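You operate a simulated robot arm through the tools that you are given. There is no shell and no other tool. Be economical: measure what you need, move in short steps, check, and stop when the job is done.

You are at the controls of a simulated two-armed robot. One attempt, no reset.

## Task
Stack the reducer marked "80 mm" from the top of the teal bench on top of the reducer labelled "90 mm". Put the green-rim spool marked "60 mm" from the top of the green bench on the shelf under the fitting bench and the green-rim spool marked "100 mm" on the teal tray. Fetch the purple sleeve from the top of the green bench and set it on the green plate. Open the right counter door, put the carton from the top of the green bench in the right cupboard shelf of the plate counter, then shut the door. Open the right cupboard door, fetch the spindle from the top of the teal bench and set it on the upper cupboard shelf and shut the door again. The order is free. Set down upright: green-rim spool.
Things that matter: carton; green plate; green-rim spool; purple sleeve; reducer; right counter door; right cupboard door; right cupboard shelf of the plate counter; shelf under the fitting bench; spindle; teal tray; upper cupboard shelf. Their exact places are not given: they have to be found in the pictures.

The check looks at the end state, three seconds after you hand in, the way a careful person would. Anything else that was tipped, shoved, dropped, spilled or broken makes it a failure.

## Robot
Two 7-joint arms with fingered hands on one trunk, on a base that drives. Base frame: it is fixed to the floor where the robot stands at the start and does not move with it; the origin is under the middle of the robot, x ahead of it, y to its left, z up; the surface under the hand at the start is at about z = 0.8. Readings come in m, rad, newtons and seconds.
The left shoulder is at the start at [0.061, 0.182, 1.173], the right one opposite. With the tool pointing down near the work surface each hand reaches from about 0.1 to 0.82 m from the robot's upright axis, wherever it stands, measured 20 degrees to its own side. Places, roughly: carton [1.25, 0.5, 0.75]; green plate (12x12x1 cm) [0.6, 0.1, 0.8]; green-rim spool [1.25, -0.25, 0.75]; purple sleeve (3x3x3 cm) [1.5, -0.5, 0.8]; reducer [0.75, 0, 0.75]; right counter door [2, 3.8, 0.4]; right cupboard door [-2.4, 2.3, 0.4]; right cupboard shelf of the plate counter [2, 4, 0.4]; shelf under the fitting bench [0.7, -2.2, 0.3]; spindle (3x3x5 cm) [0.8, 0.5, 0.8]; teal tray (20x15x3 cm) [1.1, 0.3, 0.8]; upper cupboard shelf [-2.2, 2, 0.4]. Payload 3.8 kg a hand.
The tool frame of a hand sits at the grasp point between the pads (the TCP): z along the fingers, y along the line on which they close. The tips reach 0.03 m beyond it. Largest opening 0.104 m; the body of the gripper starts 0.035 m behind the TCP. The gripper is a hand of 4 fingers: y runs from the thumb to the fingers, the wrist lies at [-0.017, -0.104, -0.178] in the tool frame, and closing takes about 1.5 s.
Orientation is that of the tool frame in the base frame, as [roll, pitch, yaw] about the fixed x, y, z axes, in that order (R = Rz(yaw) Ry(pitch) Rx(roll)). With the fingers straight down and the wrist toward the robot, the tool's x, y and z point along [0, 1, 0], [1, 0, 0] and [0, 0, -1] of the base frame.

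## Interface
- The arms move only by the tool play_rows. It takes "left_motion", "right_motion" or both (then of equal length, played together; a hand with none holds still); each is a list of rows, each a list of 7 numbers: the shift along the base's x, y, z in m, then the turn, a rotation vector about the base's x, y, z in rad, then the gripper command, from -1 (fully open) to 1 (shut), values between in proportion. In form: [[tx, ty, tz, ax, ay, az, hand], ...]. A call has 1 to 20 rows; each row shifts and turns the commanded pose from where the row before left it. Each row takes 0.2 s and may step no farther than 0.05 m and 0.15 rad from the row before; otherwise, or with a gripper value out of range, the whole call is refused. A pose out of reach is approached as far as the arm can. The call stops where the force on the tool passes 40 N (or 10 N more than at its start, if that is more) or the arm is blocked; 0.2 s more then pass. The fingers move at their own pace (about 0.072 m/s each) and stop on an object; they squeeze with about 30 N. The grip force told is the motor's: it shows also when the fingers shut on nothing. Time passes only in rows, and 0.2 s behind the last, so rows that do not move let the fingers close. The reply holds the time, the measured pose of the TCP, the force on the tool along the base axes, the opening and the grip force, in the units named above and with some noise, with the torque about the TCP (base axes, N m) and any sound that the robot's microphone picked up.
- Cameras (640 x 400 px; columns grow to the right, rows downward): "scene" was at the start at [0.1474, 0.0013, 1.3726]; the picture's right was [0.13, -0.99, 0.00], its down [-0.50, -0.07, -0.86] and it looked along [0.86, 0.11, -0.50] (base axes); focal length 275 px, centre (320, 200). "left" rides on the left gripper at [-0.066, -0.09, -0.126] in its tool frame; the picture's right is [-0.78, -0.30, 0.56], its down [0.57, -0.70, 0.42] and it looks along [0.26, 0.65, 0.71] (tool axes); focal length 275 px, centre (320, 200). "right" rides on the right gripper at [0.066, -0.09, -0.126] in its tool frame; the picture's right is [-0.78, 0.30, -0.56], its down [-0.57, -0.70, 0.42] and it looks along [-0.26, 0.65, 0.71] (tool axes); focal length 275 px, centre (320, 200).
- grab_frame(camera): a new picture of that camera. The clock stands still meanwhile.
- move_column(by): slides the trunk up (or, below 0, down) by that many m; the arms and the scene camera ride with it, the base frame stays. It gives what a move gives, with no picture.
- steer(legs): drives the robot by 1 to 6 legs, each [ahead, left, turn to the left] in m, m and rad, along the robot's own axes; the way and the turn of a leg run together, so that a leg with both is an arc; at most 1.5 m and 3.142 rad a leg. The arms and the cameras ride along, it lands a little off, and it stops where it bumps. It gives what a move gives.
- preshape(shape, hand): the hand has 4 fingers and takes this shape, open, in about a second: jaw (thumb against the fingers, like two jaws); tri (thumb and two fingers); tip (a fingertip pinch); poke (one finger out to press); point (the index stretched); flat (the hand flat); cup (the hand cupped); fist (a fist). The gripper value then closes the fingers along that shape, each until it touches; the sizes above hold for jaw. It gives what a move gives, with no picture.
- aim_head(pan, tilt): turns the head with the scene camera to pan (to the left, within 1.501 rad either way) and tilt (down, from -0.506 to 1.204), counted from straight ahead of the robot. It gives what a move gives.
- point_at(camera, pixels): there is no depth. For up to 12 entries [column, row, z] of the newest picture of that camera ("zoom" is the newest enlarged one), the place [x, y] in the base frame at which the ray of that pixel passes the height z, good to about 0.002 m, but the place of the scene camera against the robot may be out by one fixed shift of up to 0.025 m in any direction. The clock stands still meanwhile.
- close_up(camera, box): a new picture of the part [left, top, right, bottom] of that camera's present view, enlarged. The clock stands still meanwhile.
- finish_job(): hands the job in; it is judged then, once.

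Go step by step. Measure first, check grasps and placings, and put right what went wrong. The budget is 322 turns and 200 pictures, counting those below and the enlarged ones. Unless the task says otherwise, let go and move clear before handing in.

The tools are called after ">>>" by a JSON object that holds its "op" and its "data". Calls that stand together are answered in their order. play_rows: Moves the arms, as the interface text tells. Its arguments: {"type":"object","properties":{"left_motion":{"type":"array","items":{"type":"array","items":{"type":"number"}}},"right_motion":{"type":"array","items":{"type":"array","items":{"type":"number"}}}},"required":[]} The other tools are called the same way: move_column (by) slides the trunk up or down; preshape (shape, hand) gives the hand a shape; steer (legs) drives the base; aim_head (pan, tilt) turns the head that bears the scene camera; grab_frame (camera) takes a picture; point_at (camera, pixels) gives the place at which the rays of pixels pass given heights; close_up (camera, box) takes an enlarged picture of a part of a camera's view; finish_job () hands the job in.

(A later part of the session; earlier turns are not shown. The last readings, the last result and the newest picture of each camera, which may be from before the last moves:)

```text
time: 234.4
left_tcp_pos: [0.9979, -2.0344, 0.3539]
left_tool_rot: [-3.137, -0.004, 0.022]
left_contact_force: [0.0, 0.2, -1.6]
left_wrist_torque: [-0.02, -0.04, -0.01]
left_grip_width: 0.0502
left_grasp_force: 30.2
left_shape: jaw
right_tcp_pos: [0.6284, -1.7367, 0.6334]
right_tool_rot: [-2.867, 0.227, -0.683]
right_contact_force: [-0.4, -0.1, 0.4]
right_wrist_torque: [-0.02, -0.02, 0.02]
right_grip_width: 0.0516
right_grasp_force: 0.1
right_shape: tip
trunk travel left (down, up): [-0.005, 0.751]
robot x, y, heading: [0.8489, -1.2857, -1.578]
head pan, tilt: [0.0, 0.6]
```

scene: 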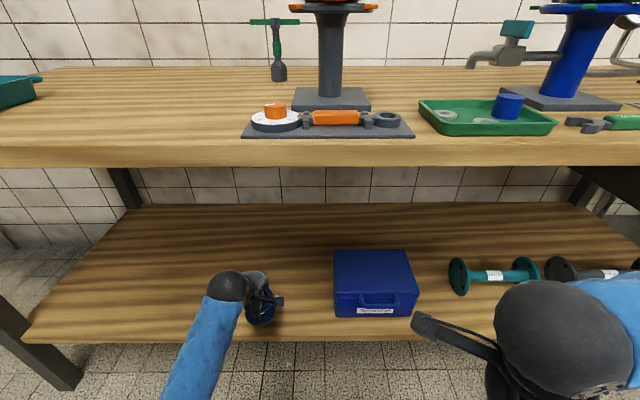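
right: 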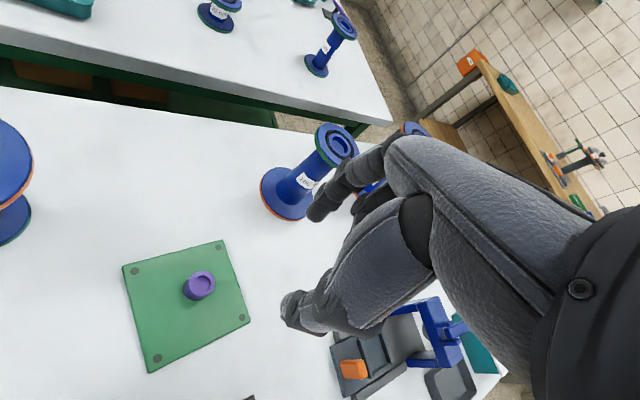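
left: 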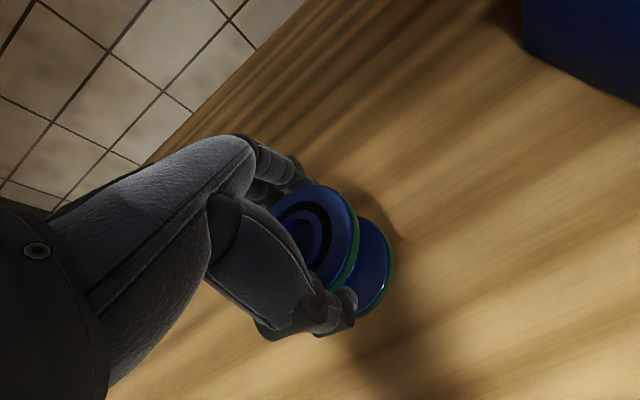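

>>> {"op": "play_rows", "data": {"left_motion": [[0, 0, -0.003, 0, 0, 0, 1], [0, 0, 0, 0, 0, 0, 1]]}}

>>> {"op": "play_rows", "data": {"left_motion": [[0, 0, -0.003, 0, 0, 0, 1], [0, 0, 0, 0, 0, 0, 1]]}}

>>> {"op": "play_rows", "data": {"left_motion": [[0, 0, -0.003, 0, 0, 0, 1], [0, 0, 0, 0, 0, 0, 1]]}}

```text
time: 235.0
left_tcp_pos: [0.9966, -2.0341, 0.351]
left_tool_rot: [-3.14, -0.004, 0.021]
left_contact_force: [0.2, 0.8, 2.4]
left_wrist_torque: [-0.06, 0.0, -0.01]
left_grip_width: 0.0504
left_grasp_force: 29.4
left_shape: jaw
right_tcp_pos: [0.6295, -1.7357, 0.6333]
right_tool_rot: [-2.868, 0.227, -0.684]
right_contact_force: [0.9, 0.5, -0.9]
right_wrist_torque: [0.02, -0.01, 0.02]
right_grip_width: 0.0517
right_grasp_force: 0.0
right_shape: tip
trunk travel left (down, up): [-0.005, 0.751]
robot x, y, heading: [0.8512, -1.2848, -1.576]
head pan, tilt: [0.0, 0.6]
```

```text
time: 235.6
left_tcp_pos: [0.9967, -2.0345, 0.3492]
left_tool_rot: [3.14, -0.002, 0.02]
left_contact_force: [0.8, 1.2, 16.3]
left_wrist_torque: [0.08, 0.01, 0.02]
left_grip_width: 0.0502
left_grasp_force: 29.9
left_shape: jaw
right_tcp_pos: [0.63, -1.7356, 0.634]
right_tool_rot: [-2.868, 0.227, -0.683]
right_contact_force: [0.1, 0.7, -0.6]
right_wrist_torque: [-0.01, -0.01, 0.0]
right_grip_width: 0.0518
right_grasp_force: 0.1
right_shape: tip
trunk travel left (down, up): [-0.005, 0.751]
robot x, y, heading: [0.8494, -1.2866, -1.579]
head pan, tilt: [0.0, 0.6]
```

```text
time: 236.2
left_tcp_pos: [0.9958, -2.0352, 0.3504]
left_tool_rot: [3.136, -0.002, 0.022]
left_contact_force: [0.2, 1.9, 28.3]
left_wrist_torque: [0.18, 0.05, 0.04]
left_grip_width: 0.0497
left_grasp_force: 30.0
left_shape: jaw
right_tcp_pos: [0.6276, -1.7331, 0.6348]
right_tool_rot: [-2.871, 0.224, -0.687]
right_contact_force: [-0.7, -0.9, 0.4]
right_wrist_torque: [-0.02, -0.01, 0.01]
right_grip_width: 0.0514
right_grasp_force: 0.1
right_shape: tip
trunk travel left (down, up): [-0.005, 0.751]
robot x, y, heading: [0.8488, -1.2857, -1.581]
head pan, tilt: [0.0, 0.6]
```

Set down. Ease up 6 mm, open, raise 6 cm, then back out.

>>> {"op": "play_rows", "data": {"left_motion": [[0, 0, 0.006, 0, 0, 0, 1], [0, 0, 0, 0, 0, 0, 0.5], [0, 0, 0, 0, 0, 0, 0], [0, 0, 0, 0, 0, 0, -0.5], [0, 0, 0, 0, 0, 0, -1], [0, 0, 0, 0, 0, 0, -1], [0, 0, 0, 0, 0, 0, -1], [0, 0, 0.02, 0, 0, 0, -1], [0, 0, 0.03, 0, 0, 0, -1], [0, 0, 0.03, 0, 0, 0, -1], [0, 0, 0, 0, 0, 0, -1]]}}

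>>> {"op": "grab_frame", "data": {"camera": "left"}}

```text
time: 238.6
left_tcp_pos: [0.9961, -2.0352, 0.4306]
left_tool_rot: [-3.135, -0.003, 0.021]
left_contact_force: [0.4, -0.2, 0.0]
left_wrist_torque: [0.03, -0.02, 0.0]
left_grip_width: 0.1036
left_grasp_force: 0.1
left_shape: jaw
right_tcp_pos: [0.6286, -1.7348, 0.6334]
right_tool_rot: [-2.867, 0.226, -0.684]
right_contact_force: [-0.4, 0.2, -0.2]
right_wrist_torque: [0.0, -0.01, 0.0]
right_grip_width: 0.0516
right_grasp_force: 0.1
right_shape: tip
trunk travel left (down, up): [-0.005, 0.751]
robot x, y, heading: [0.8506, -1.2865, -1.577]
head pan, tilt: [0.0, 0.6]
```

```text
94 pictures are left
```

left: 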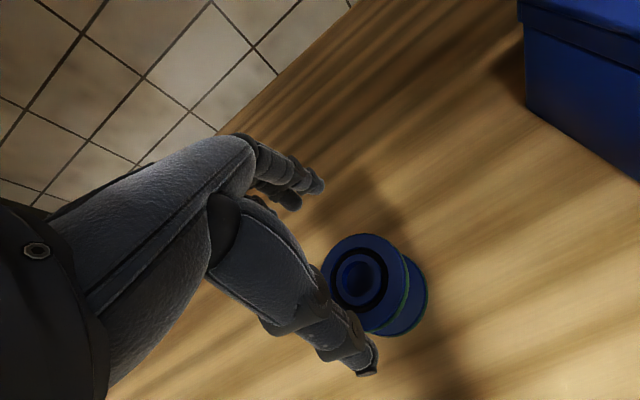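

The 60 mm spool stands upright on the shelf. Back out, raise the trunk and hands.

>>> {"op": "steer", "data": {"legs": [[-0.5, 0, 0]]}}

>>> {"op": "move_column", "data": {"by": 0.32}}

>>> {"op": "play_rows", "data": {"left_motion": [[0, 0, 0.045, 0, 0, 0, -1], [0, 0, 0.045, 0, 0, 0, -1], [0, 0, 0.045, 0, 0, 0, -1], [0, 0, 0.045, 0, 0, 0, -1], [0, 0, 0.045, 0, 0, 0, -1], [0, 0, 0.045, 0, 0, 0, -1], [0, 0, 0.045, 0, 0, 0, -1], [0, 0, 0.045, 0, 0, 0, -1], [0, 0, 0, 0, 0, 0, -1]], "right_motion": [[0, -0.03, 0.03, 0, 0, 0, 0], [0, -0.03, 0.03, 0, 0, 0, 0], [0, -0.03, 0.03, 0, 0, 0, 0], [0, -0.03, 0.03, 0, 0, 0, 0], [0, -0.02, 0.03, 0, 0, 0, 0], [0, 0, 0, 0, 0, 0, 0], [0, 0, 0, 0, 0, 0, 0], [0, 0, 0, 0, 0, 0, 0], [0, 0, 0, 0, 0, 0, 0]]}}

>>> {"op": "steer", "data": {"legs": [[0, -1.25, 0], [-1.5, 0, 0], [-0.4, 0, 0]]}}

>>> {"op": "aim_head", "data": {"pan": 0.9, "tilt": 0.5}}

>>> {"op": "grab_frame", "data": {"camera": "scene"}}

```text
time: 241.6
left_tcp_pos: [1.0009, -1.5402, 0.4298]
left_tool_rot: [-3.134, -0.001, 0.024]
left_contact_force: [0.4, 0.7, 0.5]
left_wrist_torque: [0.03, 0.01, 0.01]
left_grip_width: 0.1038
left_grasp_force: 0.0
left_shape: jaw
right_tcp_pos: [0.6334, -1.241, 0.6334]
right_tool_rot: [-2.868, 0.227, -0.682]
right_contact_force: [-0.4, 0.8, -0.1]
right_wrist_torque: [-0.01, 0.0, -0.01]
right_grip_width: 0.0515
right_grasp_force: 0.1
right_shape: tip
trunk travel left (down, up): [-0.005, 0.751]
robot x, y, heading: [0.8527, -0.7939, -1.578]
head pan, tilt: [0.0, 0.6]
stopped in leg 1: the robot was blocked; the commanded pose is now the measured one
```

```text
time: 244.8
left_tcp_pos: [1.0016, -1.5415, 0.7758]
left_tool_rot: [3.107, -0.003, 0.021]
left_contact_force: [0.1, 0.5, -0.3]
left_wrist_torque: [-0.02, -0.05, -0.01]
left_grip_width: 0.1038
left_grasp_force: 0.1
left_shape: jaw
right_tcp_pos: [0.6337, -1.2414, 0.9533]
right_tool_rot: [-2.868, 0.228, -0.683]
right_contact_force: [0.1, -0.6, -0.6]
right_wrist_torque: [-0.01, 0.02, 0.01]
right_grip_width: 0.0517
right_grasp_force: 0.1
right_shape: tip
trunk travel left (down, up): [-0.325, 0.431]
robot x, y, heading: [0.8537, -0.7882, -1.584]
head pan, tilt: [0.0, 0.6]
```

```text
time: 246.8
left_tcp_pos: [1.002, -1.5408, 1.137]
left_tool_rot: [3.111, -0.003, 0.023]
left_contact_force: [-0.2, -0.4, 0.2]
left_wrist_torque: [0.02, 0.02, -0.02]
left_grip_width: 0.104
left_grasp_force: 0.0
left_shape: jaw
right_tcp_pos: [0.6329, -1.3826, 1.1026]
right_tool_rot: [-2.869, 0.227, -0.685]
right_contact_force: [-0.5, -0.8, 0.4]
right_wrist_torque: [0.03, 0.02, 0.0]
right_grip_width: 0.0517
right_grasp_force: 0.0
right_shape: tip
trunk travel left (down, up): [-0.325, 0.431]
robot x, y, heading: [0.8527, -0.7893, -1.585]
head pan, tilt: [0.0, 0.6]
```

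```text
time: 262.0
left_tcp_pos: [-0.2036, 0.3532, 1.1373]
left_tool_rot: [3.109, -0.001, 0.016]
left_contact_force: [-1.5, 0.2, 0.2]
left_wrist_torque: [-0.01, -0.02, 0.01]
left_grip_width: 0.1037
left_grasp_force: 0.0
left_shape: jaw
right_tcp_pos: [-0.5703, 0.5124, 1.1038]
right_tool_rot: [-2.867, 0.227, -0.688]
right_contact_force: [0.1, -0.4, 0.6]
right_wrist_torque: [0.02, 0.01, -0.02]
right_grip_width: 0.0516
right_grasp_force: 0.0
right_shape: tip
trunk travel left (down, up): [-0.325, 0.431]
robot x, y, heading: [-0.348, 1.1004, -1.584]
head pan, tilt: [0.0, 0.6]
```

```text
time: 263.2
left_tcp_pos: [-0.2033, 0.3519, 1.1373]
left_tool_rot: [3.109, 0.0, 0.017]
left_contact_force: [0.4, -0.6, 0.3]
left_wrist_torque: [-0.02, 0.0, 0.01]
left_grip_width: 0.104
left_grasp_force: 0.1
left_shape: jaw
right_tcp_pos: [-0.5712, 0.512, 1.1025]
right_tool_rot: [-2.87, 0.226, -0.688]
right_contact_force: [0.5, 0.3, -0.6]
right_wrist_torque: [-0.01, -0.02, -0.01]
right_grip_width: 0.0516
right_grasp_force: 0.1
right_shape: tip
trunk travel left (down, up): [-0.325, 0.431]
robot x, y, heading: [-0.3468, 1.0997, -1.581]
head pan, tilt: [0.901, 0.499]
```

```text
93 pictures are left
```

scene: 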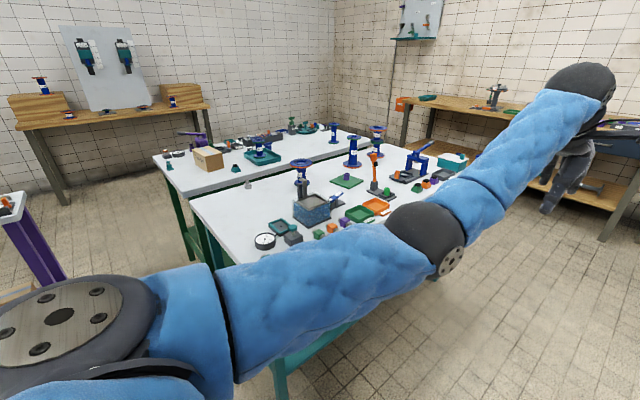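

Stack and items look undisturbed. Continue to the left end of the teal bench, facing it.

>>> {"op": "steer", "data": {"legs": [[-0.06, 0, 0], [0, 0.95, 0]]}}

>>> {"op": "aim_head", "data": {"pan": 0.2, "tilt": 0.85}}

>>> {"op": "grab_frame", "data": {"camera": "scene"}}

```text
time: 268.7
left_tcp_pos: [0.7578, 0.4047, 1.1361]
left_tool_rot: [3.108, -0.002, 0.025]
left_contact_force: [0.4, -0.8, -1.2]
left_wrist_torque: [0.01, 0.02, -0.01]
left_grip_width: 0.1036
left_grasp_force: 0.0
left_shape: jaw
right_tcp_pos: [0.3887, 0.5609, 1.1037]
right_tool_rot: [-2.867, 0.227, -0.679]
right_contact_force: [-0.2, -0.1, 1.1]
right_wrist_torque: [0.02, 0.03, 0.01]
right_grip_width: 0.0516
right_grasp_force: 0.1
right_shape: tip
trunk travel left (down, up): [-0.325, 0.431]
robot x, y, heading: [0.6082, 1.1493, -1.576]
head pan, tilt: [0.901, 0.499]
```

```text
time: 269.8
left_tcp_pos: [0.7567, 0.405, 1.1365]
left_tool_rot: [3.109, -0.002, 0.026]
left_contact_force: [-0.5, 0.8, -0.7]
left_wrist_torque: [-0.02, -0.03, 0.02]
left_grip_width: 0.1039
left_grasp_force: 0.1
left_shape: jaw
right_tcp_pos: [0.3892, 0.5604, 1.104]
right_tool_rot: [-2.866, 0.227, -0.678]
right_contact_force: [0.7, 0.8, 0.6]
right_wrist_torque: [0.0, 0.04, 0.02]
right_grip_width: 0.0516
right_grasp_force: 0.1
right_shape: tip
trunk travel left (down, up): [-0.325, 0.431]
robot x, y, heading: [0.6045, 1.153, -1.573]
head pan, tilt: [0.201, 0.85]
```

```text
92 pictures are left
```

scene: 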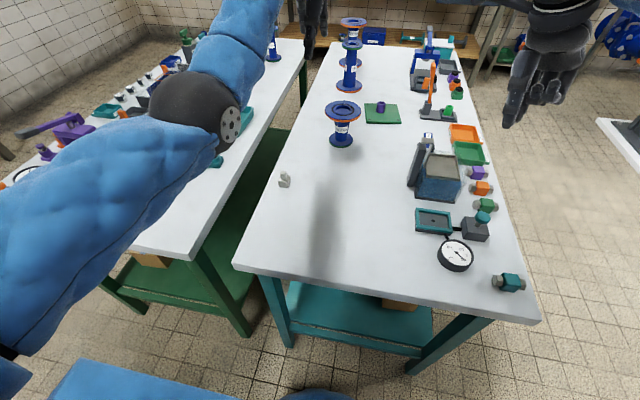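

Spindle at (284,179). Before grasping, look toward the cupboard to decide the grasp style.

>>> {"op": "aim_head", "data": {"pan": -1.5, "tilt": 0.25}}

>>> {"op": "grab_frame", "data": {"camera": "scene"}}

```text
time: 271.5
left_tcp_pos: [0.7572, 0.4037, 1.1376]
left_tool_rot: [3.108, -0.001, 0.026]
left_contact_force: [-1.0, 0.0, 0.2]
left_wrist_torque: [-0.02, -0.01, -0.03]
left_grip_width: 0.1037
left_grasp_force: 0.0
left_shape: jaw
right_tcp_pos: [0.3891, 0.5613, 1.1025]
right_tool_rot: [-2.867, 0.226, -0.677]
right_contact_force: [-0.7, -0.4, 0.4]
right_wrist_torque: [-0.03, -0.01, -0.03]
right_grip_width: 0.0518
right_grasp_force: 0.0
right_shape: tip
trunk travel left (down, up): [-0.325, 0.431]
robot x, y, heading: [0.6031, 1.1529, -1.573]
head pan, tilt: [-1.499, 0.25]
```

```text
91 pictures are left
```

scene: 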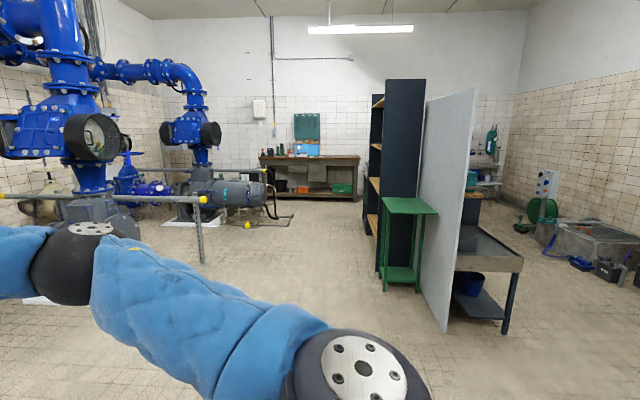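

The cupboard is the tall unit at (400,150); I'll inspect it later. Grasp the spindle top-down with the left hand now: move above it.

>>> {"op": "play_rows", "data": {"left_motion": [[0.026, 0.04, 0, 0.033, 0, 0, -1], [0.026, 0.04, 0, 0, 0, 0, -1], [0.026, 0.04, 0, 0, 0, 0, -1], [0, 0, -0.04, 0, 0, 0, -0.5], [0, 0, -0.04, 0, 0, 0, 0], [0, 0, -0.04, 0, 0, 0, 0], [0, 0, 0, 0, 0, 0, 0]]}}

>>> {"op": "grab_frame", "data": {"camera": "left"}}

```text
time: 273.1
left_tcp_pos: [0.8339, 0.5245, 1.0162]
left_tool_rot: [-3.14, -0.004, 0.026]
left_contact_force: [0.6, -0.5, -0.2]
left_wrist_torque: [0.04, 0.02, 0.0]
left_grip_width: 0.0522
left_grasp_force: 0.1
left_shape: jaw
right_tcp_pos: [0.3896, 0.5606, 1.1032]
right_tool_rot: [-2.869, 0.226, -0.679]
right_contact_force: [-0.5, -1.4, -0.1]
right_wrist_torque: [0.01, 0.04, 0.01]
right_grip_width: 0.0515
right_grasp_force: 0.0
right_shape: tip
trunk travel left (down, up): [-0.325, 0.431]
robot x, y, heading: [0.6066, 1.155, -1.573]
head pan, tilt: [-1.499, 0.25]
```

```text
90 pictures are left
```

left: 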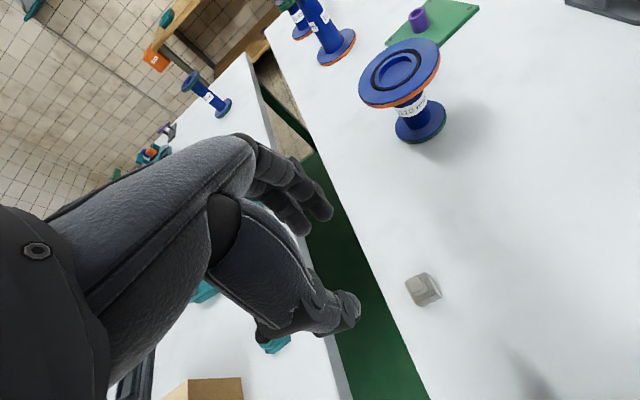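

>>> {"op": "close_up", "data": {"camera": "left", "box": [390, 260, 460, 320]}}

>>> {"op": "point_at", "data": {"camera": "left", "pixels": [[416, 289, 0.85], [426, 290, 0.83], [428, 292, 0.8]]}}

```text
6.67 times, centred on (425, 290) of left
```

zoom: 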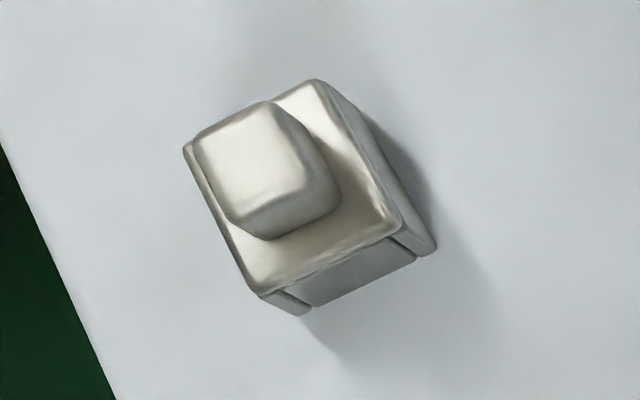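

```text
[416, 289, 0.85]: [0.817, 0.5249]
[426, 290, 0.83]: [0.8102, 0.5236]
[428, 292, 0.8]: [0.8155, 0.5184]
```

Spindle at (0.816,0.523), aligned with the bench. Descend and close.

>>> {"op": "play_rows", "data": {"left_motion": [[-0.018, -0.002, 0, 0, 0, 0, 0.1], [0, 0, -0.045, 0, 0, 0, 0.1], [0, 0, -0.045, 0, 0, 0, 0.1], [0, 0, -0.045, 0, 0, 0, 0.1], [0, 0, -0.03, 0, 0, 0, 0.1], [0, 0, -0.013, 0, 0, 0, 0.1], [0, 0, 0, 0, 0, 0, 0.1]]}}

>>> {"op": "grab_frame", "data": {"camera": "left"}}

```text
time: 274.7
left_tcp_pos: [0.8183, 0.5221, 0.8393]
left_tool_rot: [3.139, -0.004, 0.025]
left_contact_force: [0.0, -0.4, -0.6]
left_wrist_torque: [0.01, 0.03, 0.01]
left_grip_width: 0.0474
left_grasp_force: 0.0
left_shape: jaw
right_tcp_pos: [0.3889, 0.5613, 1.1038]
right_tool_rot: [-2.866, 0.228, -0.677]
right_contact_force: [-0.7, 0.1, 0.3]
right_wrist_torque: [0.03, 0.01, -0.02]
right_grip_width: 0.0517
right_grasp_force: 0.1
right_shape: tip
trunk travel left (down, up): [-0.325, 0.431]
robot x, y, heading: [0.6054, 1.1508, -1.575]
head pan, tilt: [-1.499, 0.25]
```

```text
88 pictures are left
```

left: 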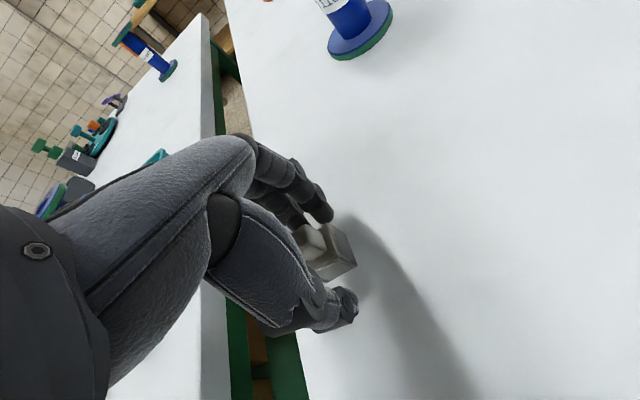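

The spindle is between thumb and fingers. Close and lift.

>>> {"op": "play_rows", "data": {"left_motion": [[0, 0, 0, 0, 0, 0, 0.5], [0, 0, 0, 0, 0, 0, 1], [0, 0, 0, 0, 0, 0, 1], [0, 0, 0, 0, 0, 0, 1], [0, 0, 0.01, 0, 0, 0, 1], [0, 0, 0.04, 0, 0, 0, 1], [0, 0, 0.04, 0, 0, 0, 1], [0, 0, 0.04, 0, 0, 0, 1], [0, 0, 0.04, 0, 0, 0, 1], [0, 0, 0.04, 0, 0, 0, 1], [0, 0, 0.04, 0, 0, 0, 1], [0, 0, 0, 0, 0, 0, 1]]}}

>>> {"op": "grab_frame", "data": {"camera": "left"}}

```text
time: 277.3
left_tcp_pos: [0.8184, 0.5244, 1.09]
left_tool_rot: [-3.14, -0.004, 0.025]
left_contact_force: [1.0, -0.9, -0.5]
left_wrist_torque: [0.0, 0.0, -0.01]
left_grip_width: 0.0219
left_grasp_force: 30.4
left_shape: jaw
right_tcp_pos: [0.3884, 0.5617, 1.1025]
right_tool_rot: [-2.866, 0.226, -0.678]
right_contact_force: [0.2, 0.5, -0.3]
right_wrist_torque: [0.01, -0.01, 0.0]
right_grip_width: 0.0517
right_grasp_force: 0.0
right_shape: tip
trunk travel left (down, up): [-0.325, 0.431]
robot x, y, heading: [0.6076, 1.1545, -1.573]
head pan, tilt: [-1.499, 0.25]
```

```text
87 pictures are left
```

left: 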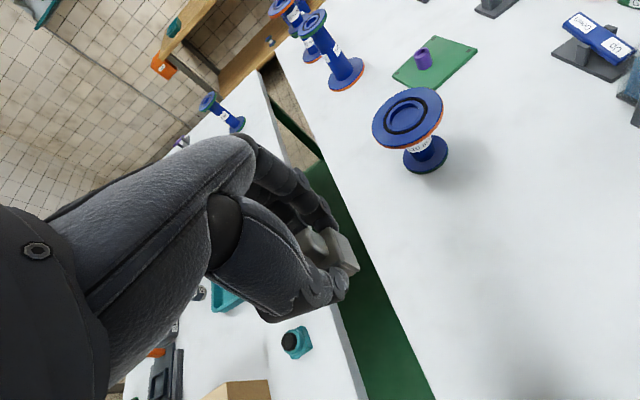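

Spindle held. Drive toward the cupboard and look at it.

>>> {"op": "steer", "data": {"legs": [[0, -1.4, 0], [0, 0, -1.57]]}}

>>> {"op": "aim_head", "data": {"pan": -0.2, "tilt": 0.3}}

>>> {"op": "grab_frame", "data": {"camera": "scene"}}

```text
time: 288.1
left_tcp_pos: [-1.4075, 0.9204, 1.09]
left_tool_rot: [-3.141, -0.003, -1.514]
left_contact_force: [1.2, -0.8, 0.3]
left_wrist_torque: [0.05, -0.01, 0.02]
left_grip_width: 0.0218
left_grasp_force: 29.6
left_shape: jaw
right_tcp_pos: [-1.3847, 1.3524, 1.1026]
right_tool_rot: [-2.867, 0.227, -2.221]
right_contact_force: [0.5, -0.2, -0.6]
right_wrist_torque: [0.01, 0.0, -0.02]
right_grip_width: 0.0517
right_grasp_force: 0.0
right_shape: tip
trunk travel left (down, up): [-0.325, 0.431]
robot x, y, heading: [-0.7856, 1.1507, -3.117]
head pan, tilt: [-1.499, 0.25]
```

```text
time: 289.5
left_tcp_pos: [-1.4091, 0.9212, 1.0907]
left_tool_rot: [3.141, -0.002, -1.516]
left_contact_force: [0.5, 0.3, -1.1]
left_wrist_torque: [-0.02, 0.01, 0.0]
left_grip_width: 0.0218
left_grasp_force: 29.9
left_shape: jaw
right_tcp_pos: [-1.3834, 1.3509, 1.104]
right_tool_rot: [-2.869, 0.228, -2.22]
right_contact_force: [-0.4, 0.4, -0.5]
right_wrist_torque: [-0.02, 0.04, 0.0]
right_grip_width: 0.0514
right_grasp_force: 0.0
right_shape: tip
trunk travel left (down, up): [-0.325, 0.431]
robot x, y, heading: [-0.7923, 1.1528, -3.116]
head pan, tilt: [-0.201, 0.3]
```

```text
86 pictures are left
```

scene: 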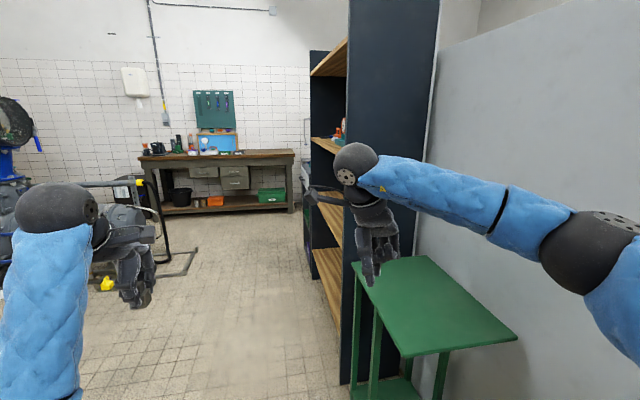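

The rack faces away and a partition stands at y≈1.7; the cupboard with doors must be on the partition's other side. Back off and go around.

>>> {"op": "steer", "data": {"legs": [[-0.85, 0, 0], [0, -1.2, 0]]}}

>>> {"op": "aim_head", "data": {"pan": -0.1, "tilt": 0.3}}

>>> {"op": "grab_frame", "data": {"camera": "scene"}}

```text
time: 299.9
left_tcp_pos: [-0.572, 2.1509, 1.0903]
left_tool_rot: [-3.141, -0.005, -1.513]
left_contact_force: [0.2, 0.1, -1.3]
left_wrist_torque: [-0.03, 0.0, 0.03]
left_grip_width: 0.0216
left_grasp_force: 29.9
left_shape: jaw
right_tcp_pos: [-0.5477, 2.5811, 1.1027]
right_tool_rot: [-2.865, 0.228, -2.218]
right_contact_force: [0.4, -0.3, 0.4]
right_wrist_torque: [0.0, 0.01, -0.01]
right_grip_width: 0.0516
right_grasp_force: 0.0
right_shape: tip
trunk travel left (down, up): [-0.325, 0.431]
robot x, y, heading: [0.054, 2.3806, -3.115]
head pan, tilt: [-0.201, 0.3]
```

```text
time: 300.5
left_tcp_pos: [-0.5728, 2.1498, 1.0905]
left_tool_rot: [-3.141, -0.002, -1.512]
left_contact_force: [0.3, -0.2, -0.3]
left_wrist_torque: [0.01, -0.01, 0.05]
left_grip_width: 0.0217
left_grasp_force: 29.9
left_shape: jaw
right_tcp_pos: [-0.548, 2.5798, 1.1025]
right_tool_rot: [-2.869, 0.227, -2.217]
right_contact_force: [0.8, -0.3, -0.6]
right_wrist_torque: [0.01, -0.01, -0.02]
right_grip_width: 0.0517
right_grasp_force: 0.1
right_shape: tip
trunk travel left (down, up): [-0.325, 0.431]
robot x, y, heading: [0.0508, 2.3798, -3.11]
head pan, tilt: [-0.099, 0.3]
```

```text
85 pictures are left
```

scene: 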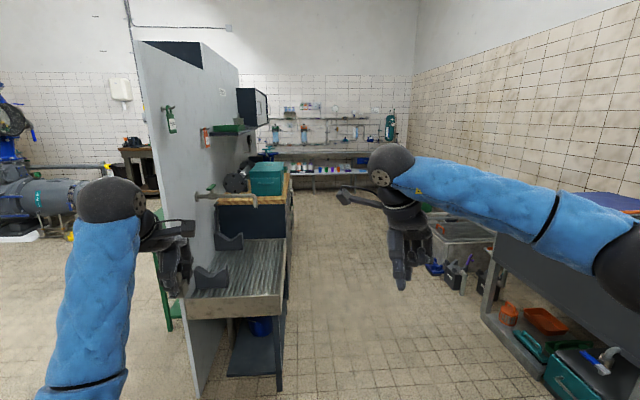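

The cupboard (dark, wood top) is beyond the steel table, facing the aisle at y≈2.3+. Drive into the aisle and look.

>>> {"op": "steer", "data": {"legs": [[0, -0.55, 0], [1.4, 0, 0]]}}

>>> {"op": "aim_head", "data": {"pan": 0.6, "tilt": 0.5}}

>>> {"op": "grab_frame", "data": {"camera": "scene"}}

```text
time: 310.3
left_tcp_pos: [-1.9858, 2.6543, 1.0891]
left_tool_rot: [3.139, -0.002, -1.504]
left_contact_force: [0.0, 0.2, -0.2]
left_wrist_torque: [0.01, 0.0, 0.03]
left_grip_width: 0.0219
left_grasp_force: 29.6
left_shape: jaw
right_tcp_pos: [-1.9673, 3.0846, 1.1029]
right_tool_rot: [-2.869, 0.226, -2.21]
right_contact_force: [0.5, 0.4, -0.5]
right_wrist_torque: [0.0, -0.01, 0.01]
right_grip_width: 0.0519
right_grasp_force: 0.1
right_shape: tip
trunk travel left (down, up): [-0.325, 0.431]
robot x, y, heading: [-1.3634, 2.8926, -3.105]
head pan, tilt: [-0.099, 0.3]
```

```text
time: 311.4
left_tcp_pos: [-1.986, 2.6534, 1.0895]
left_tool_rot: [3.141, -0.002, -1.504]
left_contact_force: [-0.1, 0.4, -0.7]
left_wrist_torque: [-0.01, 0.02, -0.01]
left_grip_width: 0.0217
left_grasp_force: 29.9
left_shape: jaw
right_tcp_pos: [-1.9656, 3.0846, 1.1033]
right_tool_rot: [-2.867, 0.228, -2.209]
right_contact_force: [0.4, -0.2, 0.6]
right_wrist_torque: [0.02, -0.01, 0.01]
right_grip_width: 0.052
right_grasp_force: 0.3
right_shape: tip
trunk travel left (down, up): [-0.325, 0.431]
robot x, y, heading: [-1.3684, 2.8876, -3.105]
head pan, tilt: [0.6, 0.499]
```

```text
84 pictures are left
```

scene: 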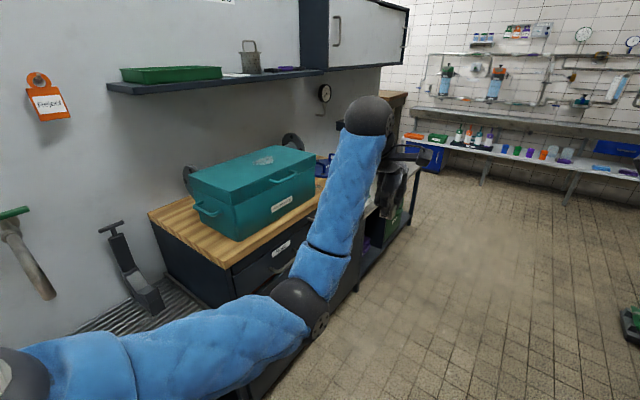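

Front of the cupboard faces +y. Drive along and turn to face it.

>>> {"op": "steer", "data": {"legs": [[0.75, -0.25, 0], [0, 0, 1.53]]}}

>>> {"op": "aim_head", "data": {"pan": 0.0, "tilt": 0.75}}

>>> {"op": "grab_frame", "data": {"camera": "scene"}}

```text
time: 319.3
left_tcp_pos: [-1.9094, 2.4842, 1.09]
left_tool_rot: [-3.142, -0.002, 0.031]
left_contact_force: [0.2, 0.0, 0.0]
left_wrist_torque: [0.03, 0.02, 0.01]
left_grip_width: 0.0215
left_grasp_force: 30.2
left_shape: jaw
right_tcp_pos: [-2.3383, 2.5195, 1.1029]
right_tool_rot: [-2.867, 0.227, -0.676]
right_contact_force: [-0.3, -0.2, 0.0]
right_wrist_torque: [0.02, -0.02, 0.02]
right_grip_width: 0.0516
right_grasp_force: 0.2
right_shape: tip
trunk travel left (down, up): [-0.325, 0.431]
robot x, y, heading: [-2.1221, 3.1135, -1.571]
head pan, tilt: [0.6, 0.499]
```

```text
time: 320.3
left_tcp_pos: [-1.9085, 2.4842, 1.0901]
left_tool_rot: [-3.142, -0.002, 0.032]
left_contact_force: [0.1, -0.4, -0.2]
left_wrist_torque: [-0.01, 0.03, -0.01]
left_grip_width: 0.0217
left_grasp_force: 29.7
left_shape: jaw
right_tcp_pos: [-2.3379, 2.5201, 1.1034]
right_tool_rot: [-2.867, 0.226, -0.676]
right_contact_force: [0.1, 0.8, -0.6]
right_wrist_torque: [0.01, -0.03, 0.01]
right_grip_width: 0.0517
right_grasp_force: 0.0
right_shape: tip
trunk travel left (down, up): [-0.325, 0.431]
robot x, y, heading: [-2.1222, 3.1116, -1.569]
head pan, tilt: [0.0, 0.75]
```

```text
83 pictures are left
```

scene: 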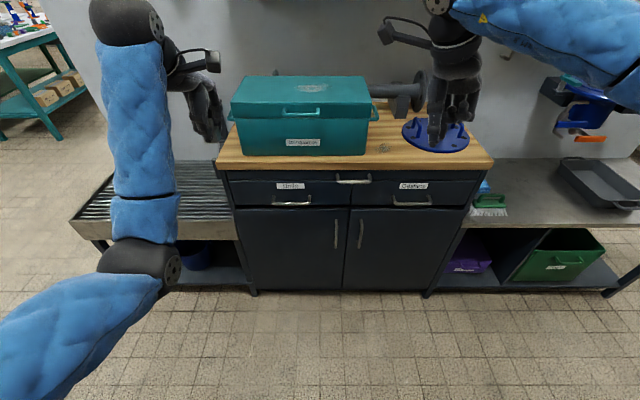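

Two doors with vertical handles: right door handle at (361,233), hinge on the right. Zoom and measure.

>>> {"op": "close_up", "data": {"camera": "scene", "box": [220, 160, 480, 310]}}

>>> {"op": "point_at", "data": {"camera": "scene", "pixels": [[255, 296, 0.0], [426, 297, 0.0], [222, 168, 0.8], [492, 167, 0.8], [222, 168, 0.85], [361, 219, 0.55], [361, 248, 0.42], [361, 219, 0.5], [348, 288, 0.07], [462, 208, 0.6]]}}

```text
2.46 times, centred on (350, 235) of scene
```

zoom: 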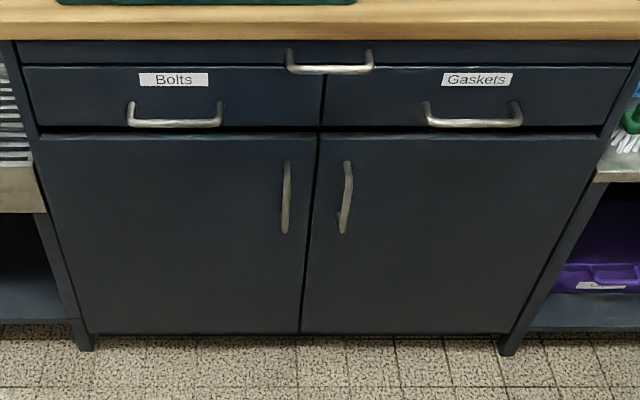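

```text
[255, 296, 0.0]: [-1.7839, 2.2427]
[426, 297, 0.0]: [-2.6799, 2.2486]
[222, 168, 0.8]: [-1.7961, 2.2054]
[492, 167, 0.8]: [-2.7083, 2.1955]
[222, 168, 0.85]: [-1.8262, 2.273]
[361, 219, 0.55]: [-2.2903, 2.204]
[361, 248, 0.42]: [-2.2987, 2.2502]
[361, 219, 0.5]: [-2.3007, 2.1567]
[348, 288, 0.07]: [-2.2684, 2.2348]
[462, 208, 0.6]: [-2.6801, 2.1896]
```

Handle bar: x≈-2.295, y≈2.28, z≈0.45–0.62; door width ≈0.44 hinged at x≈-2.68. Set the right hand to jaw and turn it fingers-forward, closing horizontally.

>>> {"op": "preshape", "data": {"hand": "right", "shape": "jaw"}}

>>> {"op": "play_rows", "data": {"right_motion": [[0, 0.02, 0, -0.1277, -0.0409, -0.0589, 0], [0, 0.02, 0, -0.1277, -0.0409, -0.0589, 0], [0, 0.02, 0, -0.1277, -0.0409, -0.0589, 0], [0, 0.02, 0, -0.1277, -0.0409, -0.0589, 0], [0, 0.02, 0, -0.1277, -0.0409, -0.0589, 0], [0, 0, 0, -0.1277, -0.0409, -0.0589, 0], [0, 0, 0, -0.1277, -0.0409, -0.0589, 0], [0, 0, 0, -0.1277, -0.0409, -0.0589, 0], [0, 0, 0, -0.1277, -0.0409, -0.0589, 0], [0, 0, 0, -0.1277, -0.0409, -0.0589, 0], [0, 0, 0, -0.1277, -0.0409, -0.0589, 0], [0, 0, 0, -0.1277, -0.0409, -0.0589, 0], [0, 0, 0, -0.1277, -0.0409, -0.0589, 0], [0, 0, 0, -0.1277, -0.0409, -0.0589, 0], [0, 0, 0, 0, 0, 0, 0]]}}

>>> {"op": "move_column", "data": {"by": -0.3}}

>>> {"op": "grab_frame", "data": {"camera": "scene"}}

```text
time: 321.2
left_tcp_pos: [-1.9079, 2.4846, 1.0906]
left_tool_rot: [3.141, -0.003, 0.032]
left_contact_force: [0.9, 0.3, 0.1]
left_wrist_torque: [0.01, 0.01, -0.01]
left_grip_width: 0.0216
left_grasp_force: 30.3
left_shape: jaw
right_tcp_pos: [-2.3389, 2.5199, 1.1029]
right_tool_rot: [-2.867, 0.226, -0.677]
right_contact_force: [-0.2, -0.3, 0.1]
right_wrist_torque: [0.0, -0.03, 0.01]
right_grip_width: 0.1036
right_grasp_force: 0.1
right_shape: jaw
trunk travel left (down, up): [-0.325, 0.431]
robot x, y, heading: [-2.1218, 3.1087, -1.57]
head pan, tilt: [0.0, 0.75]
```

```text
time: 324.4
left_tcp_pos: [-1.9108, 2.4845, 1.0895]
left_tool_rot: [3.141, -0.004, 0.03]
left_contact_force: [-0.5, 0.7, -0.9]
left_wrist_torque: [-0.02, 0.0, 0.0]
left_grip_width: 0.0217
left_grasp_force: 29.7
left_shape: jaw
right_tcp_pos: [-2.3388, 2.6199, 1.1034]
right_tool_rot: [1.003, -1.568, 0.565]
right_contact_force: [0.6, -0.3, 0.4]
right_wrist_torque: [-0.01, 0.0, 0.01]
right_grip_width: 0.0524
right_grasp_force: 0.1
right_shape: jaw
trunk travel left (down, up): [-0.325, 0.431]
robot x, y, heading: [-2.1247, 3.1102, -1.571]
head pan, tilt: [0.0, 0.75]
```

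```text
time: 327.4
left_tcp_pos: [-1.9099, 2.4413, 0.6855]
left_tool_rot: [-2.94, -0.009, 0.03]
left_contact_force: [0.0, -0.1, -0.5]
left_wrist_torque: [0.0, 0.03, 0.01]
left_grip_width: 0.0217
left_grasp_force: 30.1
left_shape: jaw
right_tcp_pos: [-2.3391, 2.5765, 0.7384]
right_tool_rot: [3.113, -1.396, -1.545]
right_contact_force: [0.4, 0.5, 0.6]
right_wrist_torque: [0.0, 0.01, -0.01]
right_grip_width: 0.0521
right_grasp_force: 0.0
right_shape: jaw
trunk travel left (down, up): [-0.025, 0.731]
robot x, y, heading: [-2.1225, 3.1124, -1.568]
head pan, tilt: [0.0, 0.75]
```

```text
81 pictures are left
```

scene: 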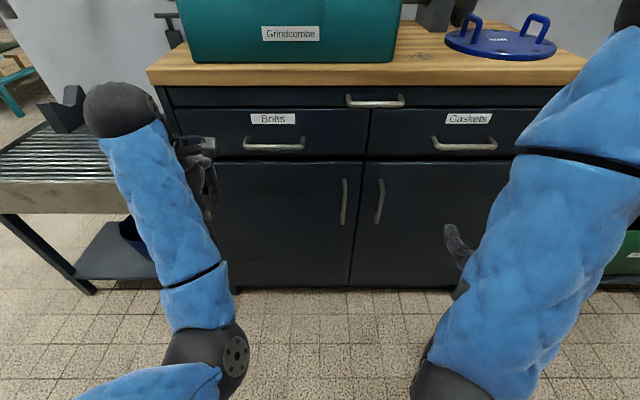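

The trunk lowering also tilted the hands slightly (~0.18 rad). Re-measure the handle from here.

>>> {"op": "point_at", "data": {"camera": "scene", "pixels": [[381, 182, 0.6], [381, 182, 0.63], [377, 224, 0.45], [377, 224, 0.48], [352, 284, 0.07], [362, 162, 0.65], [510, 162, 0.65], [490, 287, 0.07]]}}

>>> {"op": "play_rows", "data": {"right_motion": [[0, 0, -0.02, -0.09, 0, 0, -0.3], [0, 0, -0.03, -0.085, 0, 0, -0.3], [0, 0, -0.03, 0, 0, 0, -0.3], [0, 0, -0.03, 0, 0, 0, -0.3], [0, 0, -0.03, 0, 0, 0, -0.3], [0, 0, -0.03, 0, 0, 0, -0.3], [0, 0, -0.03, 0, 0, 0, -0.3], [0, 0, 0, 0, 0, 0, -0.3]], "left_motion": [[0, 0.03, 0.02, -0.1, 0, 0, 1], [0, 0.03, 0.02, -0.1, 0, 0, 1], [0, 0.03, 0, 0, 0, 0, 1], [0, 0.03, 0, 0, 0, 0, 1], [0, 0, 0, 0, 0, 0, 1], [0, 0, 0, 0, 0, 0, 1], [0, 0, 0, 0, 0, 0, 1], [0, 0, 0, 0, 0, 0, 1]]}}

>>> {"op": "grab_frame", "data": {"camera": "right"}}

```text
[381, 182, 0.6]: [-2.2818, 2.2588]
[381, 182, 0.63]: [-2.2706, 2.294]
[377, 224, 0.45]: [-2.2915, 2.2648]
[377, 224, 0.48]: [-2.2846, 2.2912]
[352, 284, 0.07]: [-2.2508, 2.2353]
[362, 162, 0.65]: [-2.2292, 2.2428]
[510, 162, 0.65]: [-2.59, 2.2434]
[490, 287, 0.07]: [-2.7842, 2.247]
```

```text
time: 329.2
left_tcp_pos: [-1.8566, 2.4866, 0.699]
left_tool_rot: [-3.14, -0.002, 0.031]
left_contact_force: [0.2, 0.9, -0.9]
left_wrist_torque: [-0.01, -0.02, 0.0]
left_grip_width: 0.0216
left_grasp_force: 29.7
left_shape: jaw
left hand out of reach, approached as far as the arm can: row 1, 2, 3, 4
right_tcp_pos: [-2.2686, 2.5757, 0.6969]
right_tool_rot: [-2.719, -1.566, -1.996]
right_contact_force: [0.4, -0.3, 0.0]
right_wrist_torque: [0.02, 0.02, 0.03]
right_grip_width: 0.067
right_grasp_force: 0.0
right_shape: jaw
right hand out of reach, approached as far as the arm can: row 1, 2, 3, 4, 5, 6, 7
trunk travel left (down, up): [-0.025, 0.731]
robot x, y, heading: [-2.119, 3.1126, -1.567]
head pan, tilt: [0.0, 0.75]
```

```text
80 pictures are left
```

right: 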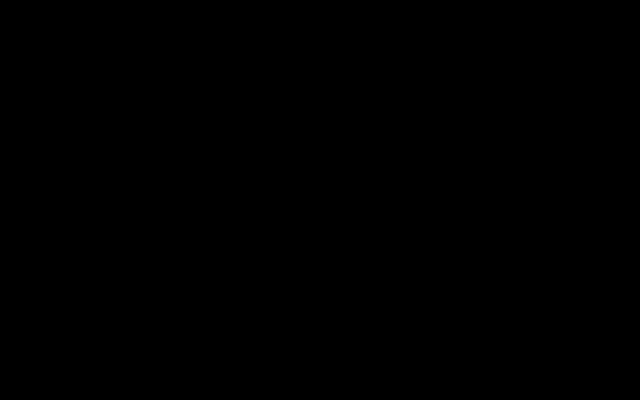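

The hand was too close to the body. Extend forward and down toward a pre-grasp in front of the handle.

>>> {"op": "play_rows", "data": {"right_motion": [[0, -0.04, -0.01, 0, 0, 0, -0.3], [0, -0.04, -0.02, 0, 0, 0, -0.3], [0, -0.04, -0.03, 0, 0, 0, -0.3], [0, -0.03, -0.03, 0, 0, 0, -0.3], [0, 0, -0.03, 0, 0, 0, -0.3], [0, 0, 0, 0, 0, 0, -0.3]]}}

>>> {"op": "grab_frame", "data": {"camera": "scene"}}

>>> {"op": "grab_frame", "data": {"camera": "right"}}

```text
time: 330.6
left_tcp_pos: [-1.8562, 2.4862, 0.6991]
left_tool_rot: [-3.141, -0.004, 0.032]
left_contact_force: [0.2, -1.0, -0.1]
left_wrist_torque: [0.02, -0.07, 0.0]
left_grip_width: 0.0215
left_grasp_force: 29.9
left_shape: jaw
right_tcp_pos: [-2.2503, 2.4233, 0.5979]
right_tool_rot: [0.917, -1.568, 0.652]
right_contact_force: [0.6, -0.2, 0.0]
right_wrist_torque: [0.02, 0.02, 0.0]
right_grip_width: 0.0673
right_grasp_force: 0.0
right_shape: jaw
right hand out of reach, approached as far as the arm can: row 1, 2
trunk travel left (down, up): [-0.025, 0.731]
robot x, y, heading: [-2.1201, 3.1124, -1.569]
head pan, tilt: [0.0, 0.75]
```

```text
79 pictures are left
```

scene: 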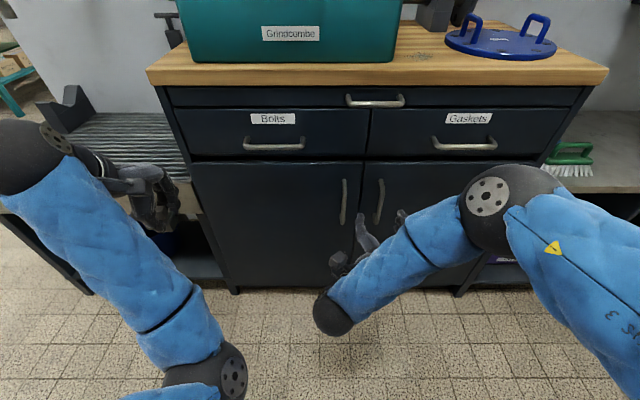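

```text
78 pictures are left
```

right: 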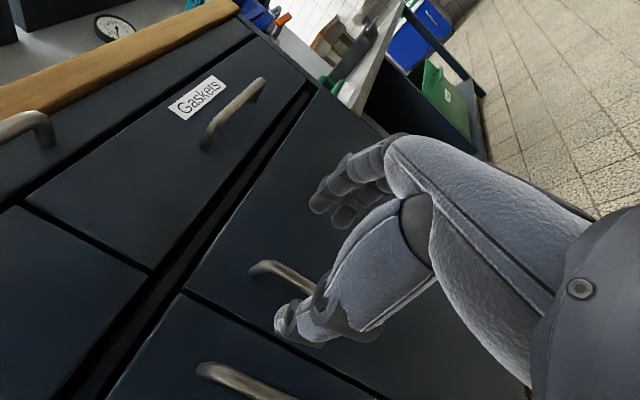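

Handle lies ~3 cm to the right of the grasp axis (matches x≈-2.283). Shift right and down, then move forward around the bar.

>>> {"op": "play_rows", "data": {"right_motion": [[-0.017, 0, -0.03, 0, 0, 0, -0.3], [-0.016, 0, -0.025, 0, 0, 0, -0.3], [0, -0.03, 0, 0, 0, 0, -0.3], [0, -0.03, 0, 0, 0, 0, -0.3], [0, -0.02, 0, 0, 0, 0, -0.3], [0, 0, 0, 0, 0, 0, -0.3]]}}

>>> {"op": "grab_frame", "data": {"camera": "right"}}

```text
time: 332.0
left_tcp_pos: [-1.8569, 2.4879, 0.6991]
left_tool_rot: [3.141, -0.002, 0.032]
left_contact_force: [-0.6, 0.3, -0.8]
left_wrist_torque: [0.0, 0.0, 0.01]
left_grip_width: 0.0216
left_grasp_force: 30.0
left_shape: jaw
right_tcp_pos: [-2.2813, 2.3444, 0.5434]
right_tool_rot: [1.139, -1.567, 0.43]
right_contact_force: [1.3, 0.6, 0.9]
right_wrist_torque: [0.0, 0.0, 0.0]
right_grip_width: 0.0673
right_grasp_force: 0.1
right_shape: jaw
trunk travel left (down, up): [-0.025, 0.731]
robot x, y, heading: [-2.1241, 3.114, -1.569]
head pan, tilt: [0.0, 0.75]
```

```text
77 pictures are left
```

right: 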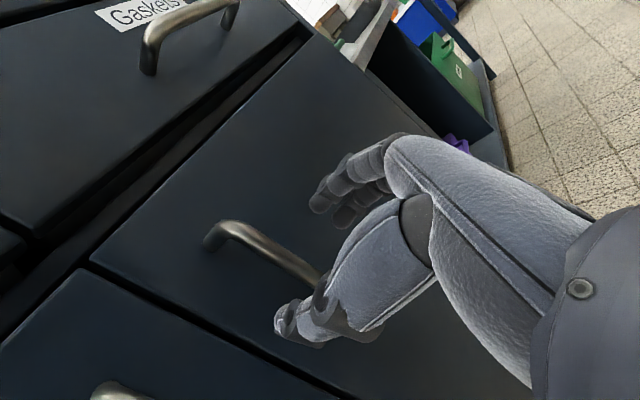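

Aligned: bar passes through (286,267), the predicted point. Advance 5.5 cm and close.

>>> {"op": "play_rows", "data": {"right_motion": [[0, -0.03, 0, 0, 0, 0, -0.3], [0, -0.025, 0, 0, 0, 0, -0.3], [0, 0, 0, 0, 0, 0, 0.3], [0, 0, 0, 0, 0, 0, 1], [0, 0, 0, 0, 0, 0, 1], [0, 0, 0, 0, 0, 0, 1], [0, 0, 0, 0, 0, 0, 1]]}}

>>> {"op": "grab_frame", "data": {"camera": "right"}}

```text
time: 332.6
left_tcp_pos: [-1.8578, 2.4878, 0.7]
left_tool_rot: [-3.141, -0.004, 0.031]
left_contact_force: [-0.4, 1.4, -0.7]
left_wrist_torque: [0.03, -0.03, 0.01]
left_grip_width: 0.0218
left_grasp_force: 30.0
left_shape: jaw
right_tcp_pos: [-2.2811, 2.3097, 0.537]
right_tool_rot: [2.858, -1.566, -1.296]
right_contact_force: [-1.1, 9.3, 1.4]
right_wrist_torque: [-0.1, -0.04, 0.46]
right_grip_width: 0.0674
right_grasp_force: 0.1
right_shape: jaw
trunk travel left (down, up): [-0.025, 0.731]
robot x, y, heading: [-2.1233, 3.1117, -1.571]
head pan, tilt: [0.0, 0.75]
stopped in row 2 (right hand): the force on the tool passed its limit at 55 N (the readings are from after the stop); the commanded pose is now the measured one
```

```text
76 pictures are left
```

right: 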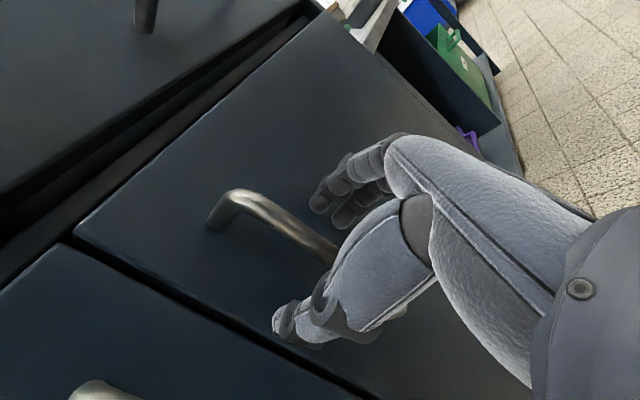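

The thumb tip touched the door face (so the bar is now at the grasp point). Ease back 3 mm and close.

>>> {"op": "play_rows", "data": {"right_motion": [[0, 0.003, 0, 0, 0, 0, 0.2], [0, 0, 0, 0, 0, 0, 1], [0, 0, 0, 0, 0, 0, 1], [0, 0, 0, 0, 0, 0, 1], [0, 0, 0, 0, 0, 0, 1]]}}

>>> {"op": "grab_frame", "data": {"camera": "right"}}

```text
time: 333.8
left_tcp_pos: [-1.8577, 2.4874, 0.698]
left_tool_rot: [3.141, -0.003, 0.032]
left_contact_force: [0.9, -0.4, -0.5]
left_wrist_torque: [0.0, -0.04, 0.0]
left_grip_width: 0.0217
left_grasp_force: 30.0
left_shape: jaw
right_tcp_pos: [-2.2805, 2.3131, 0.5372]
right_tool_rot: [2.846, -1.567, -1.285]
right_contact_force: [0.2, -1.4, 0.1]
right_wrist_torque: [0.02, -0.01, 0.0]
right_grip_width: 0.0164
right_grasp_force: 29.8
right_shape: jaw
trunk travel left (down, up): [-0.025, 0.731]
robot x, y, heading: [-2.1229, 3.1125, -1.576]
head pan, tilt: [0.0, 0.75]
```

```text
75 pictures are left
```

right: 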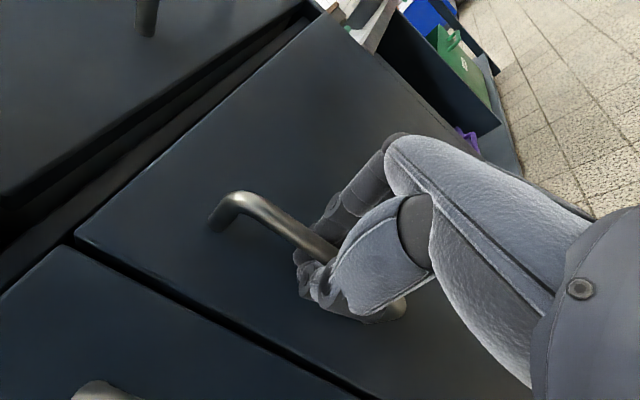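

Handle gripped. Pull along the arc about the hinge (x≈-2.68), turning the hand with the door.

>>> {"op": "play_rows", "data": {"right_motion": [[-0.003, 0.02, 0, 0, 0, 0.05, 1], [-0.0035, 0.02, 0, 0, 0, 0.05, 1], [-0.005, 0.0195, 0, 0, 0, 0.05, 1], [-0.0054, 0.0194, 0, 0, 0, 0.05, 1], [-0.0065, 0.019, 0, 0, 0, 0.05, 1], [-0.0078, 0.0186, 0, 0, 0, 0.05, 1], [0, 0, 0, 0, 0, 0, 1]]}}

>>> {"op": "grab_frame", "data": {"camera": "scene"}}

```text
time: 334.9
left_tcp_pos: [-1.8588, 2.4854, 0.6981]
left_tool_rot: [-3.139, -0.006, 0.029]
left_contact_force: [-0.4, 0.4, 0.3]
left_wrist_torque: [0.01, -0.01, 0.02]
left_grip_width: 0.0215
left_grasp_force: 29.9
left_shape: jaw
right_tcp_pos: [-2.2897, 2.4012, 0.5448]
right_tool_rot: [3.071, -1.538, -1.331]
right_contact_force: [-16.7, -5.3, -13.5]
right_wrist_torque: [0.02, -0.14, -0.04]
right_grip_width: 0.0162
right_grasp_force: 29.1
right_shape: jaw
right hand out of reach, approached as far as the arm can: row 4, 5
trunk travel left (down, up): [-0.025, 0.731]
robot x, y, heading: [-2.1202, 3.1115, -1.576]
head pan, tilt: [0.0, 0.75]
stopped in row 5 (right hand): the force on the tool passed its limit at 52 N (the readings are from after the stop); the commanded pose is now the measured one
```

```text
74 pictures are left
```

scene: 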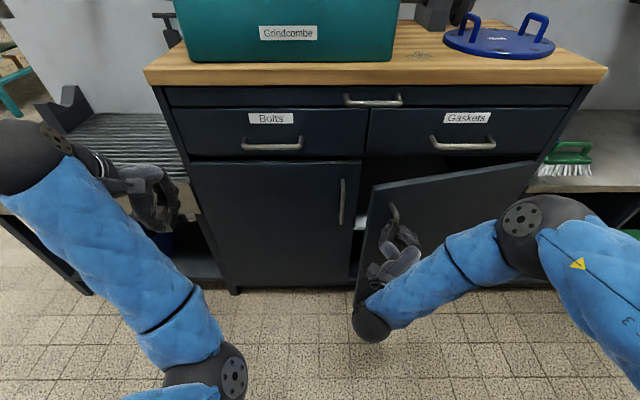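

Door is ajar (~18°); the arm is limited. Continue the pull by moving the base back and right along the arc.

>>> {"op": "steer", "data": {"legs": [[-0.075, -0.034, 0.05], [-0.066, -0.046, 0.05]]}}

>>> {"op": "grab_frame", "data": {"camera": "scene"}}

```text
time: 335.8
left_tcp_pos: [-1.8614, 2.5118, 0.6978]
left_tool_rot: [-3.14, -0.005, 0.042]
left_contact_force: [-0.4, 0.4, -1.2]
left_wrist_torque: [0.01, 0.0, 0.02]
left_grip_width: 0.0215
left_grasp_force: 30.3
left_shape: jaw
right_tcp_pos: [-2.2985, 2.4183, 0.55]
right_tool_rot: [2.712, -1.543, -0.979]
right_contact_force: [-8.4, -4.4, 0.9]
right_wrist_torque: [0.05, -0.06, -0.01]
right_grip_width: 0.0159
right_grasp_force: 29.2
right_shape: jaw
trunk travel left (down, up): [-0.025, 0.731]
robot x, y, heading: [-2.1338, 3.1346, -1.561]
head pan, tilt: [0.0, 0.75]
stopped in leg 1: the force on the tool passed its limit at 44 N (the readings are from after the stop); the commanded pose is now the measured one
```

```text
73 pictures are left
```

scene: 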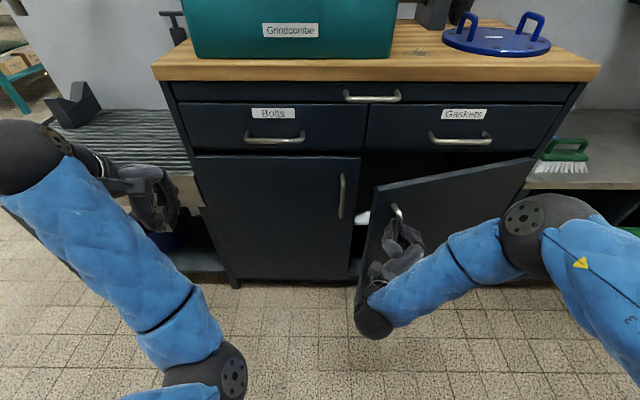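

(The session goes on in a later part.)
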